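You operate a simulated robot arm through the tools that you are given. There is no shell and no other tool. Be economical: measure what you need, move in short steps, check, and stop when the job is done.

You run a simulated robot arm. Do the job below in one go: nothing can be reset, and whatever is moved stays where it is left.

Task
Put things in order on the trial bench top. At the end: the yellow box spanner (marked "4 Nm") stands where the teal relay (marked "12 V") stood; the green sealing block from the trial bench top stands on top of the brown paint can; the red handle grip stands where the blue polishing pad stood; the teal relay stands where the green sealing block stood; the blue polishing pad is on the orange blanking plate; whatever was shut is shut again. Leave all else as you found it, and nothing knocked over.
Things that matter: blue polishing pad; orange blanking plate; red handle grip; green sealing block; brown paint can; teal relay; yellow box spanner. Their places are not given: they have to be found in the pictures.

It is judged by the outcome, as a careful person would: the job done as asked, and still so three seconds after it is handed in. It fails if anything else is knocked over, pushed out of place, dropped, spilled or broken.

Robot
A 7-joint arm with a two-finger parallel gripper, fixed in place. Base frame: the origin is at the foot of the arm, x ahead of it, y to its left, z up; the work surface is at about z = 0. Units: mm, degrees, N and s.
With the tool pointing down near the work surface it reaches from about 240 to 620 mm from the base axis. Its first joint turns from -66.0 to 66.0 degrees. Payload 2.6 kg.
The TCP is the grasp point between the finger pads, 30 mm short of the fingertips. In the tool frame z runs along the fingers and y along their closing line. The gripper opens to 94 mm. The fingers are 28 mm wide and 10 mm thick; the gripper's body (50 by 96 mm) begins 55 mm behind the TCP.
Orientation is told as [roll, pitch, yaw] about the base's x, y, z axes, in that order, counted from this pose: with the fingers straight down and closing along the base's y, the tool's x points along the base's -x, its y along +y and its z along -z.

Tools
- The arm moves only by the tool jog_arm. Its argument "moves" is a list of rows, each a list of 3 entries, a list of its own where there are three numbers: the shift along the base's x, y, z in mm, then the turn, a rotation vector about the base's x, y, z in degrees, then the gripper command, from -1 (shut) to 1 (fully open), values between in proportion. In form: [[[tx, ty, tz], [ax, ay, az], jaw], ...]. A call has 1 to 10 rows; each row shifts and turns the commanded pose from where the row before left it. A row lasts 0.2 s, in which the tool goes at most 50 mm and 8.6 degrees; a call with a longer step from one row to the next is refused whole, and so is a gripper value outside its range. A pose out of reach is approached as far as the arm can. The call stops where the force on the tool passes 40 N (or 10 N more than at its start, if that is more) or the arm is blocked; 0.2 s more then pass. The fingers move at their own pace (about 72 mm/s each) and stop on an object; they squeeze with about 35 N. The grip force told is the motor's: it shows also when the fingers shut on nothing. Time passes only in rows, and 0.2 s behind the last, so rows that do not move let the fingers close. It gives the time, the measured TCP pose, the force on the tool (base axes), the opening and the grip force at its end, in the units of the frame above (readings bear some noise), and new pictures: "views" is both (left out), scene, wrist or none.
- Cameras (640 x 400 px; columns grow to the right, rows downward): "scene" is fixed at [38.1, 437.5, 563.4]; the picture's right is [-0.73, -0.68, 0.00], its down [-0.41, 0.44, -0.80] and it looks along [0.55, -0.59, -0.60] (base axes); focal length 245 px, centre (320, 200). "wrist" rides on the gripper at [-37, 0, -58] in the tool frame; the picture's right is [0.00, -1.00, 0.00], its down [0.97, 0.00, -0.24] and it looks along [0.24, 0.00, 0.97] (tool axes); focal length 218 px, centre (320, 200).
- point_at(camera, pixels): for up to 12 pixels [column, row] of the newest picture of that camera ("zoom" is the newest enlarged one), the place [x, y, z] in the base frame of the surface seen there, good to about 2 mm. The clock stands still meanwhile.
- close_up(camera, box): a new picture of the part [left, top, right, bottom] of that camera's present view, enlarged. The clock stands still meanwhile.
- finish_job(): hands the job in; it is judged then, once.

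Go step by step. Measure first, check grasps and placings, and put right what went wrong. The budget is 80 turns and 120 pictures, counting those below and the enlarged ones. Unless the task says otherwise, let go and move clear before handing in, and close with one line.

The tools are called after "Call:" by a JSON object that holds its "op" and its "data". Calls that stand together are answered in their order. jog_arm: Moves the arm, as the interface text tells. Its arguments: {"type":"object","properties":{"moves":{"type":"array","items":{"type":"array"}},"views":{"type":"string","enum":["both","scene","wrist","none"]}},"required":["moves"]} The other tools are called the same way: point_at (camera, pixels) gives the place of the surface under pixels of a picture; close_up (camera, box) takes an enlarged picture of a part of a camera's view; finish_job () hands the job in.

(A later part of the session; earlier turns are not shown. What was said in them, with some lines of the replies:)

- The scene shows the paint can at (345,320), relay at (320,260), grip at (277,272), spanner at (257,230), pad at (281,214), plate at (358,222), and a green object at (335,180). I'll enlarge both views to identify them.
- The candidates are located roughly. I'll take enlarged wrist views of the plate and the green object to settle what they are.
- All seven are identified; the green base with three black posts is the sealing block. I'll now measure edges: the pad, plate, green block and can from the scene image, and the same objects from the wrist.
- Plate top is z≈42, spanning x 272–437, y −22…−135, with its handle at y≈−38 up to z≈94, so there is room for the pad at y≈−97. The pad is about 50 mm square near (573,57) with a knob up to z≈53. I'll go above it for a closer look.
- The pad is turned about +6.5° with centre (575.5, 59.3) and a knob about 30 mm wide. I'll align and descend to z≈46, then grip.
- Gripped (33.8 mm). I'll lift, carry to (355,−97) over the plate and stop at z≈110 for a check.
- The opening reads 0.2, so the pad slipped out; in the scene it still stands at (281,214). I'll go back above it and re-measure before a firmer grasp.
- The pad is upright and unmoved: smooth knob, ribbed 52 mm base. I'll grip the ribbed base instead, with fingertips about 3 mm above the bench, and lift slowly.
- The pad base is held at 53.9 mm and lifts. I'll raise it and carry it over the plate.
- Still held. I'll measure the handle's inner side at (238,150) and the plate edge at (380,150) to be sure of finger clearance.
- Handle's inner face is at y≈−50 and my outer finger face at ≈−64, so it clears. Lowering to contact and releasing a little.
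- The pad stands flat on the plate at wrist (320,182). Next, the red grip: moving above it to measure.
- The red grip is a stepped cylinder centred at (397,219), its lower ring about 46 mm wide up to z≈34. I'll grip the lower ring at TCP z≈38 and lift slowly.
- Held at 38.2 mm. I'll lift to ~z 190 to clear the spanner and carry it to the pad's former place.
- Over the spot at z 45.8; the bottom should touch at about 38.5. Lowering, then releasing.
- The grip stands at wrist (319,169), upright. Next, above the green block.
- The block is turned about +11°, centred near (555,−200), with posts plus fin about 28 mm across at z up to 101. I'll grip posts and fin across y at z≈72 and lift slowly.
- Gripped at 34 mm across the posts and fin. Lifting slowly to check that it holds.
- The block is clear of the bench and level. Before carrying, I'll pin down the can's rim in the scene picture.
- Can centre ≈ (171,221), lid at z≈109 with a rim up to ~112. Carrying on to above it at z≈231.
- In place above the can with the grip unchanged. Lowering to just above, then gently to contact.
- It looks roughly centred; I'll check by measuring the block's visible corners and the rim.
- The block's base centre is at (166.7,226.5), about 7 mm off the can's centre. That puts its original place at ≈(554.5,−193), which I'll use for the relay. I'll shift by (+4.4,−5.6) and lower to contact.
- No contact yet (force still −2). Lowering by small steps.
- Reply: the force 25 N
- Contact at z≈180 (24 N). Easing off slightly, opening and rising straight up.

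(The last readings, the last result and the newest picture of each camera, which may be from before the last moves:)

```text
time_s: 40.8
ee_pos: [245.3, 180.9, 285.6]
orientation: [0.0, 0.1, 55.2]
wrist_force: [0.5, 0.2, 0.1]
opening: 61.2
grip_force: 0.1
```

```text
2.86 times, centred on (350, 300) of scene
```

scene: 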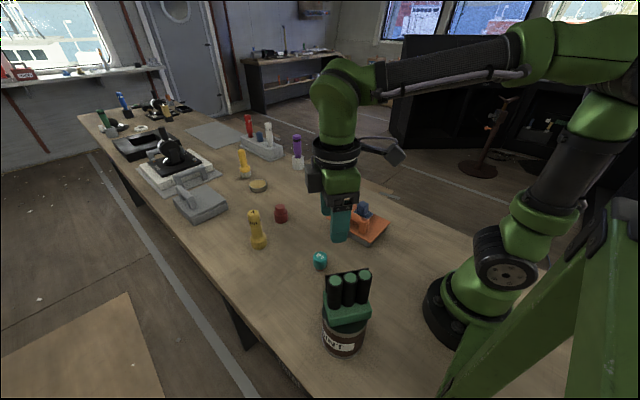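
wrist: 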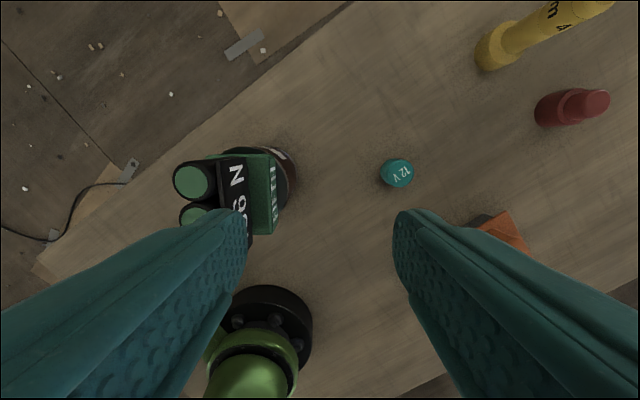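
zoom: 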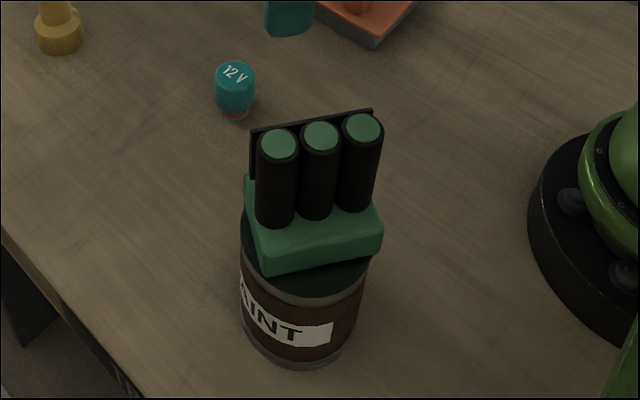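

The block stands level on the can. Next the relay: moving above it while turning back to yaw 0.

Call:
{"op": "jog_arm", "data": {"moves": [[[10, -8, 0], [0, 0, -8], 0.3], [[10, -8, -14], [0, 0, -8], 0.3], [[10, -8, -14], [0, 0, -8], 0.3], [[10, -8, -14], [0, 0, -8], 0.3], [[10, -8, -14], [0, 0, -8], 0.3], [[10, -8, -14], [0, 0, -8], 0.3], [[10, -8, -15], [0, 0, -7.2], 0.3], [[0, 0, 0], [0, 0, 0], 0.3]], "views": "wrist"}}

Call:
{"op": "close_up", "data": {"camera": "wrist", "box": [280, 130, 360, 200]}}

Call:
{"op": "close_up", "data": {"camera": "scene", "box": [300, 240, 340, 280]}}

```text
time_s: 42.6
ee_pos: [315.8, 123.9, 201.8]
orientation: [0.0, 0.0, -0.1]
wrist_force: [-0.1, 0.5, 0.1]
opening: 61.1
grip_force: 0.1
```

wrist: 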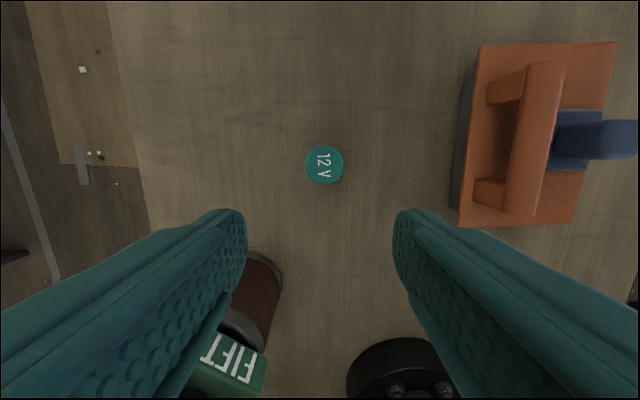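

```text
5.71 times, centred on (320, 165) of wrist
```

zoom: 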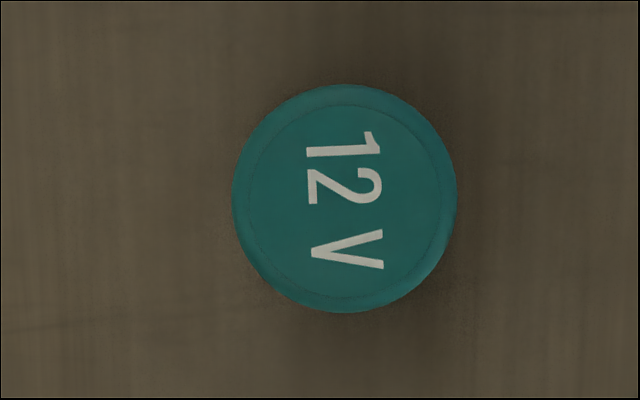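

```text
10.00 times, centred on (320, 260) of scene
```

zoom: 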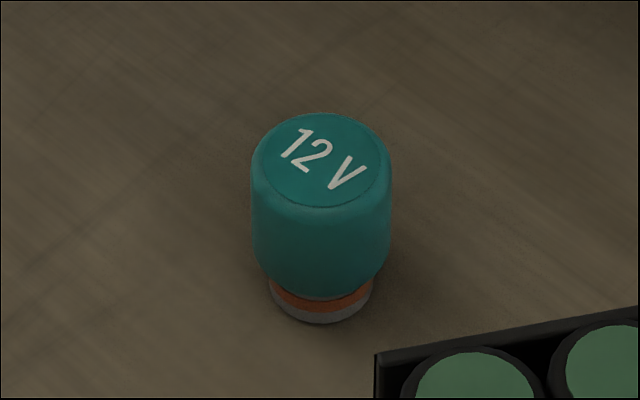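

The relay is centred at (336,120), 37 mm across, its teal body spanning z≈12–53. I'll grip it at TCP z≈42.

Call:
{"op": "jog_arm", "data": {"moves": [[[20, -4, -30], [0, 0, 0], 0.3], [[0, 0, -40], [0, 0, 0], 0.3], [[0, 0, -40], [0, 0, 0], 0.3], [[0, 0, -30], [0, 0, 0], 0.3], [[0, 0, -19], [0, 0, 0], 0.3], [[0, 0, 0], [0, 0, 0], -1], [[0, 0, 0], [0, 0, 0], -1], [[0, 0, 0], [0, 0, 0], -1]], "views": "none"}}

Call:
{"op": "jog_arm", "data": {"moves": [[[0, 0, 2], [0, 0, 0], -1], [[0, 0, 4], [0, 0, 0], -1], [[0, 0, 8], [0, 0, 0], -1], [[0, 0, 15], [0, 0, 0], -1], [[0, 0, 0], [0, 0, 0], -1]], "views": "wrist"}}

```text
time_s: 44.4
ee_pos: [334.9, 120.2, 42.0]
orientation: [0.0, 0.1, 0.1]
wrist_force: [-1.0, 0.0, -0.9]
opening: 36.4
grip_force: 35.3
```

```text
time_s: 45.6
ee_pos: [336.8, 119.7, 71.2]
orientation: [-0.1, 0.1, -0.1]
wrist_force: [-0.3, 0.1, -0.5]
opening: 36.3
grip_force: 35.3
```

wrist: 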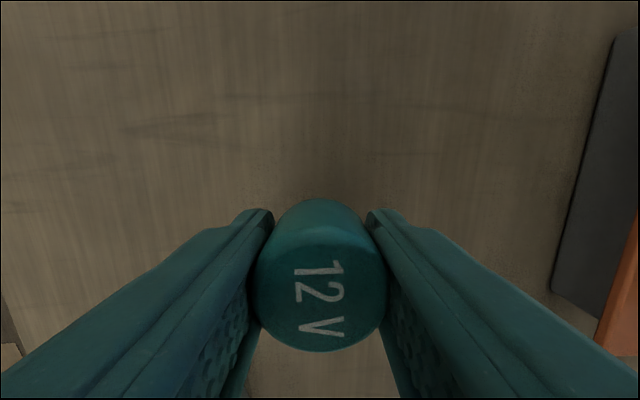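

Held at 36.3 mm. Lifting and carrying it to the sealing block's former place (554.5,−193).

Call:
{"op": "jog_arm", "data": {"moves": [[[0, 0, 35], [0, 0, 0], -1], [[0, 0, 45], [0, 0, 0], -1], [[10, -15, 40], [0, 0, 0], -1], [[26, -37, 0], [0, 0, 0], -1], [[26, -37, 0], [0, 0, 0], -1], [[26, -37, 0], [0, 0, 0], -1], [[26, -37, 0], [0, 0, 0], -1], [[26, -37, 0], [0, 0, 0], -1], [[26, -37, 0], [0, 0, 0], -1], [[26, -37, 0], [0, 0, 0], -1]], "views": "none"}}

Call:
{"op": "jog_arm", "data": {"moves": [[[26, -38.8, 0], [0, 0, 0], -1], [[0, 0, -40], [0, 0, 0], -1], [[0, 0, -40], [0, 0, 0], -1], [[0, 0, -35], [0, 0, 0], -1], [[0, 0, -20], [0, 0, 0], -1], [[0, 0, -6], [0, 0, 0], -1], [[0, 0, 0], [0, 0, 0], -1]], "views": "scene"}}

```text
time_s: 47.8
ee_pos: [526.4, -153.1, 189.7]
orientation: [0.0, 0.0, 0.1]
wrist_force: [-0.1, -0.3, 0.2]
opening: 36.7
grip_force: 35.2
```

```text
time_s: 49.4
ee_pos: [553.4, -192.4, 49.0]
orientation: [0.0, 0.0, 0.2]
wrist_force: [0.1, -0.4, -0.3]
opening: 36.5
grip_force: 34.6
```

scene: 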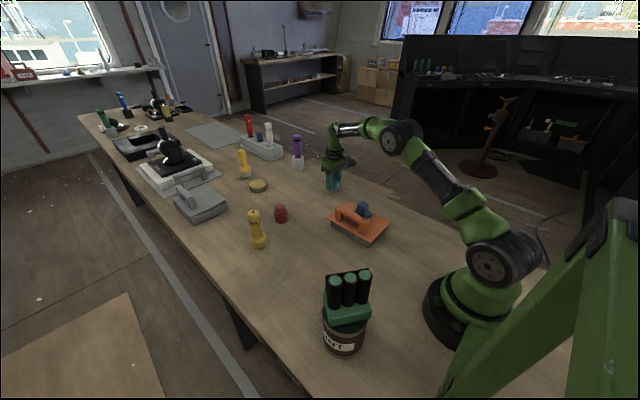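

At (553.4,−192.4,49), about 7 mm above touching. Lowering gently.

Call:
{"op": "jog_arm", "data": {"moves": [[[1, 0, -5], [0, 0, 0], -1], [[0, 0, -2], [0, 0, 0], -1], [[0, 0, 0], [0, 0, 0], -1]], "views": "none"}}

Call:
{"op": "jog_arm", "data": {"moves": [[[0, 0, -0.7], [0, 0, 0], -1], [[0, 0, 0], [0, 0, 0], -1]], "views": "none"}}

```text
time_s: 50.2
ee_pos: [554.4, -192.7, 42.8]
orientation: [0.1, 0.0, 0.1]
wrist_force: [0.1, -0.2, -0.3]
opening: 36.2
grip_force: 34.7
```

```text
time_s: 50.8
ee_pos: [553.9, -193.0, 41.1]
orientation: [0.0, 0.0, 0.1]
wrist_force: [-0.8, 0.0, -1.4]
opening: 36.4
grip_force: 34.8
```

No contact force yet; one more small step down before releasing.

Call:
{"op": "jog_arm", "data": {"moves": [[[0, 0, -0.8], [0, 0, 0], -1], [[0, 0, 0], [0, 0, 0], -1]], "views": "none"}}

```text
time_s: 51.4
ee_pos: [554.9, -193.4, 41.4]
orientation: [0.0, -0.1, 0.1]
wrist_force: [-0.9, 0.6, 4.7]
opening: 36.4
grip_force: 34.9
```

Contact now reads 4.7 N. Opening and rising.

Call:
{"op": "jog_arm", "data": {"moves": [[[0, 0, 0], [0, 0, 0], 0.2], [[0, 0, 0], [0, 0, 0], 0.2], [[0, 0, 20], [0, 0, 0], 0.2], [[0, 0, 45], [0, 0, 0], 0.2], [[0, 0, 45], [0, 0, 0], 0.2], [[-15, 0, 45], [0, 0, 0], 0.2]], "views": "wrist"}}

```text
time_s: 52.8
ee_pos: [539.7, -193.1, 196.6]
orientation: [0.0, -0.1, 0.1]
wrist_force: [0.4, 0.5, 0.2]
opening: 56.4
grip_force: 0.1
```

wrist: 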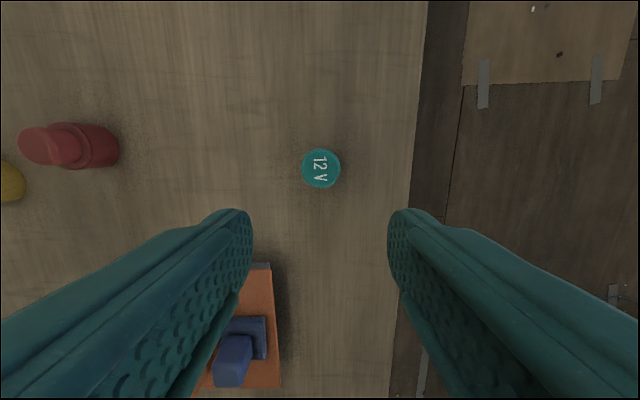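

The relay stands at wrist (321,168). Last, the spanner: rising to z≈270 and moving above it.

Call:
{"op": "jog_arm", "data": {"moves": [[[-3, 40, 14], [0, 0, 0], 0.3], [[-3, 42, 12], [0, 0, 0], 0.3], [[-3, 42, 12], [0, 0, 0], 0.3], [[-3, 42, 12], [0, 0, 0], 0.3], [[-3, 42, 12], [0, 0, 0], 0.3], [[-3, 42, 12], [0, 0, 0], 0.3], [[-3, 42, 0], [0, 0, 0], 0.3], [[-3, 42, 0], [0, 0, 0], 0.3], [[-4, 37, 0], [0, 0, 0], 0.3], [[0, 0, 0], [0, 0, 0], 0.3]], "views": "wrist"}}

Call:
{"op": "close_up", "data": {"camera": "wrist", "box": [270, 110, 370, 200]}}

Call:
{"op": "close_up", "data": {"camera": "scene", "box": [227, 200, 291, 256]}}

```text
time_s: 55.0
ee_pos: [511.0, 178.4, 269.6]
orientation: [0.0, 0.0, -0.1]
wrist_force: [-0.8, -0.1, 1.0]
opening: 61.2
grip_force: 0.1
```

wrist: 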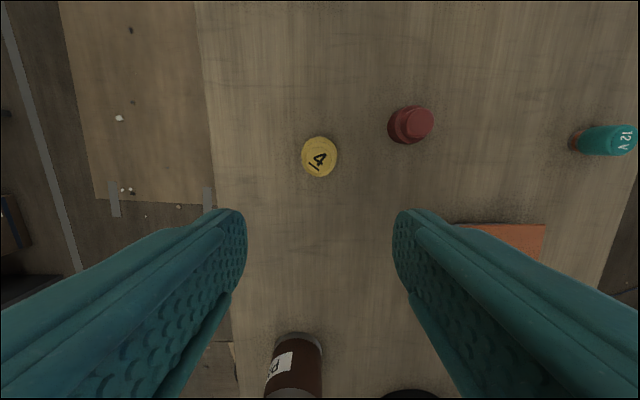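

```text
4.44 times, centred on (320, 155) of wrist
```

zoom: 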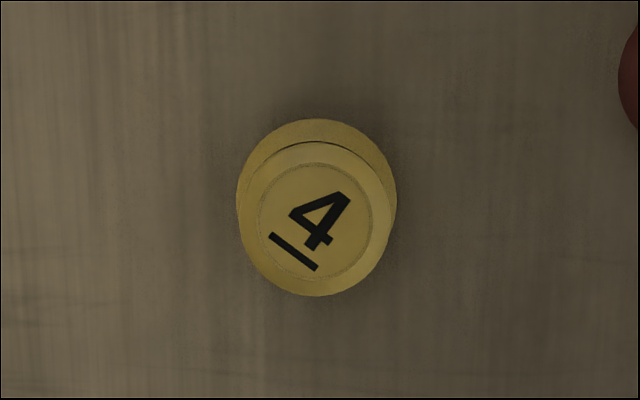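

```text
7.14 times, centred on (259, 228) of scene
```

zoom: 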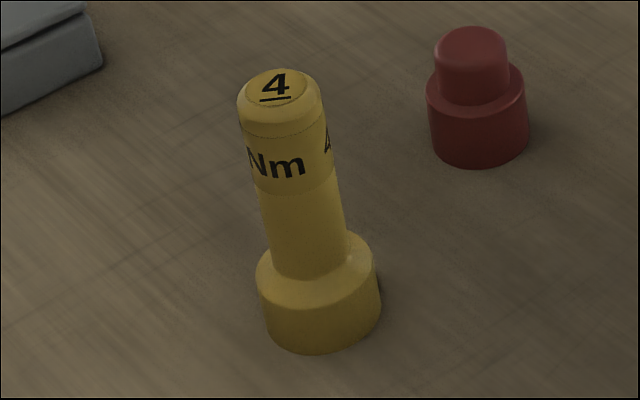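

The spanner's axis is at (536.7,179.4): shaft about 30 mm, top z≈128, base about 48 mm. I'll grip the shaft at z≈80, which leaves the palm above its top, and test-lift.

Call:
{"op": "jog_arm", "data": {"moves": [[[25.7, 1, -15], [0, 0, 0], 0.3], [[0, 0, -40], [0, 0, 0], 0.3], [[0, 0, -45], [0, 0, 0], 0.3], [[0, 0, -45], [0, 0, 0], 0.3], [[0, 0, -30], [0, 0, 0], 0.3], [[0, 0, -14], [0, 0, 0], 0.3], [[0, 0, 0], [0, 0, 0], 0.3], [[0, 0, 0], [0, 0, 0], -1], [[0, 0, 0], [0, 0, 0], -1], [[0, 0, 0], [0, 0, 0], -1]], "views": "none"}}

Call:
{"op": "jog_arm", "data": {"moves": [[[0, 0, 2], [0, 0, 0], -1], [[0, 0, 3], [0, 0, 0], -1], [[0, 0, 5], [0, 0, 0], -1], [[0, 0, 10], [0, 0, 0], -1], [[0, 0, 0], [0, 0, 0], -1]], "views": "scene"}}

Call:
{"op": "close_up", "data": {"camera": "scene", "box": [215, 180, 303, 260]}}

```text
time_s: 57.2
ee_pos: [536.8, 180.1, 81.0]
orientation: [0.0, 0.1, 0.0]
wrist_force: [0.1, 0.6, 0.0]
opening: 31.2
grip_force: 35.0
```

```text
time_s: 58.4
ee_pos: [538.4, 179.5, 102.1]
orientation: [0.0, 0.1, -0.1]
wrist_force: [0.7, -0.4, -2.3]
opening: 31.0
grip_force: 35.2
```

scene: 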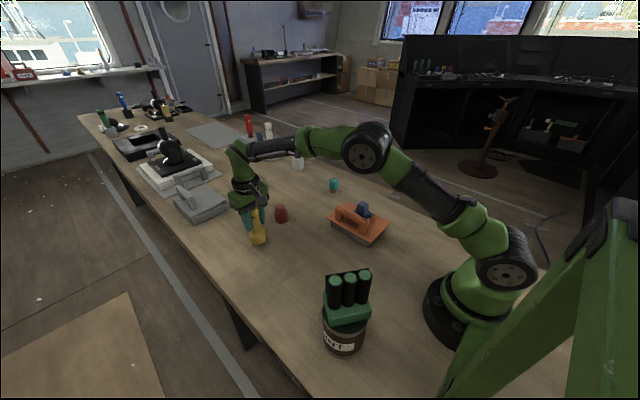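

```text
5.00 times, centred on (259, 220) of scene
```

zoom: 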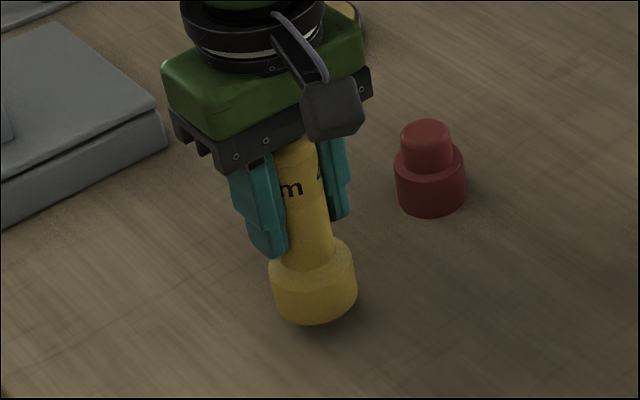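

Held upright. Carrying it to the relay's former place (336,120).

Call:
{"op": "jog_arm", "data": {"moves": [[[0, 0, 20], [0, 0, 0], -1], [[-10, -3, 30], [0, 0, 0], -1], [[-34, -10, 10], [0, 0, 0], -1], [[-36, -10.5, 0], [0, 0, 0], -1], [[-36, -10.5, 0], [0, 0, 0], -1], [[-36, -10.5, 0], [0, 0, 0], -1], [[-34, -10, 0], [0, 0, 0], -1], [[-15, -5, 0], [0, 0, 0], -1], [[0, 0, -20], [0, 0, 0], -1], [[0, 0, -30], [0, 0, 0], -1]], "views": "none"}}

Call:
{"op": "jog_arm", "data": {"moves": [[[0, 0, -15], [0, 0, 0], -1], [[0, 0, -8], [0, 0, 0], -1], [[0, 0, -5], [0, 0, 0], -1], [[0, 0, 0], [0, 0, 0], -1]], "views": "scene"}}

```text
time_s: 60.6
ee_pos: [335.8, 120.1, 109.3]
orientation: [0.0, 0.0, 0.1]
wrist_force: [0.5, -0.2, -2.3]
opening: 30.9
grip_force: 34.6
```

```text
time_s: 61.6
ee_pos: [336.0, 120.3, 82.6]
orientation: [0.0, 0.0, -0.1]
wrist_force: [-0.1, 0.8, -2.1]
opening: 31.1
grip_force: 34.8
```

scene: 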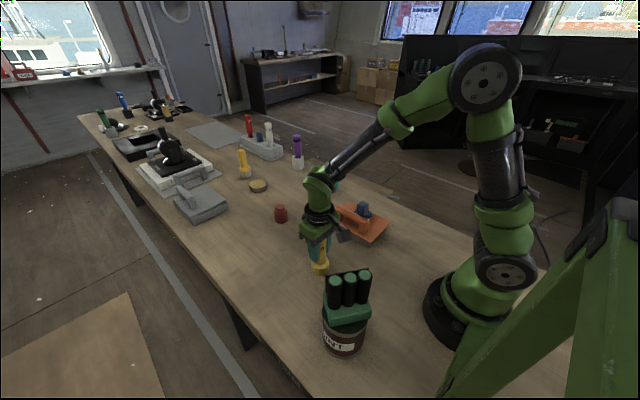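

At the spot, about 2 mm above touching. Stepping down to contact.

Call:
{"op": "jog_arm", "data": {"moves": [[[0, 0, -1.5], [0, 0, 0], -1], [[0, 0, 0], [0, 0, 0], -1]], "views": "none"}}

Call:
{"op": "jog_arm", "data": {"moves": [[[0, 0, -0.8], [0, 0, 0], -1], [[0, 0, 0], [0, 0, 0], -1]], "views": "none"}}

```text
time_s: 62.2
ee_pos: [335.7, 119.3, 82.4]
orientation: [0.1, 0.0, -0.1]
wrist_force: [-2.2, -1.9, 3.9]
opening: 30.9
grip_force: 34.8
```

```text
time_s: 62.8
ee_pos: [337.1, 120.4, 82.2]
orientation: [0.0, 0.0, 0.0]
wrist_force: [-6.3, -1.7, 22.9]
opening: 31.0
grip_force: 35.1
```

Firm contact (22.9 N). Easing off a touch, opening and rising clear.

Call:
{"op": "jog_arm", "data": {"moves": [[[0, 0, 0.7], [0, 0, 0], -1], [[0, 0, 0], [0, 0, 0], 0.2], [[0, 0, 0], [0, 0, 0], 0.2], [[0, 0, 20], [0, 0, 0], 0.2], [[0, 0, 45], [0, 0, 0], 0.2], [[0, 0, 45], [0, 0, 0], 0.2], [[0, 0, 45], [0, 0, 0], 0.2], [[40, -20, 20], [0, 0, 0], 0.2], [[40, -20, 0], [0, 0, 0], 0.2], [[0, 0, 0], [0, 0, 0], 0.2]], "views": "both"}}

Call:
{"op": "close_up", "data": {"camera": "scene", "box": [240, 170, 400, 360]}}

```text
time_s: 65.0
ee_pos: [416.1, 80.5, 256.4]
orientation: [-0.1, 0.0, 0.1]
wrist_force: [-1.1, 0.5, 0.2]
opening: 56.7
grip_force: 0.1
```

scene: 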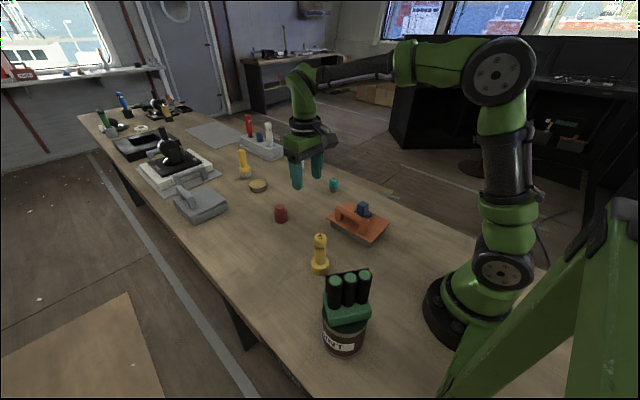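
wrist: 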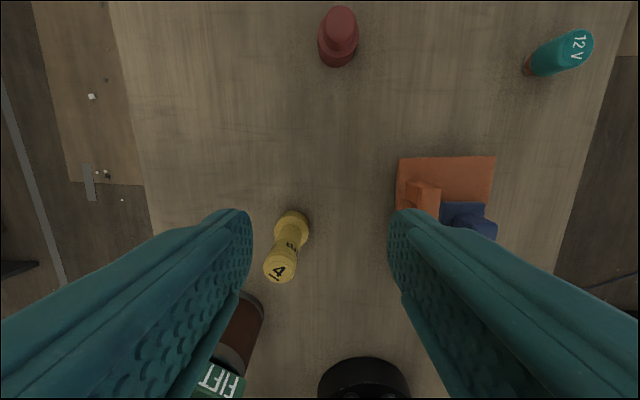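

```text
2.11 times, centred on (320, 265) of scene
```

zoom: 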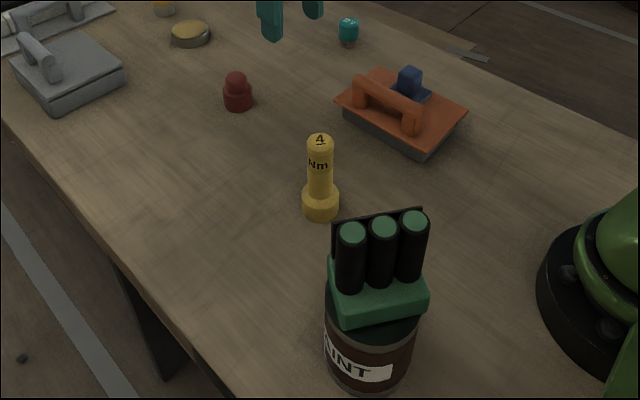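

All five objects stand upright in their places in the scene picture: spanner (320,258), block on the can (347,300), grip (281,214), relay (333,185) and pad on the plate (363,210). The arm is clear, so I'm handing in.

Call:
{"op": "finish_job", "data": {}}

```text
The job is handed in.
```

The job is handed in: the spanner, sealing block, handle grip, relay and polishing pad are all standing where you asked, nothing was knocked over, and nothing had to be opened. On the first try the pad slipped from the gripper without tipping or moving, and I picked it up again by its base.
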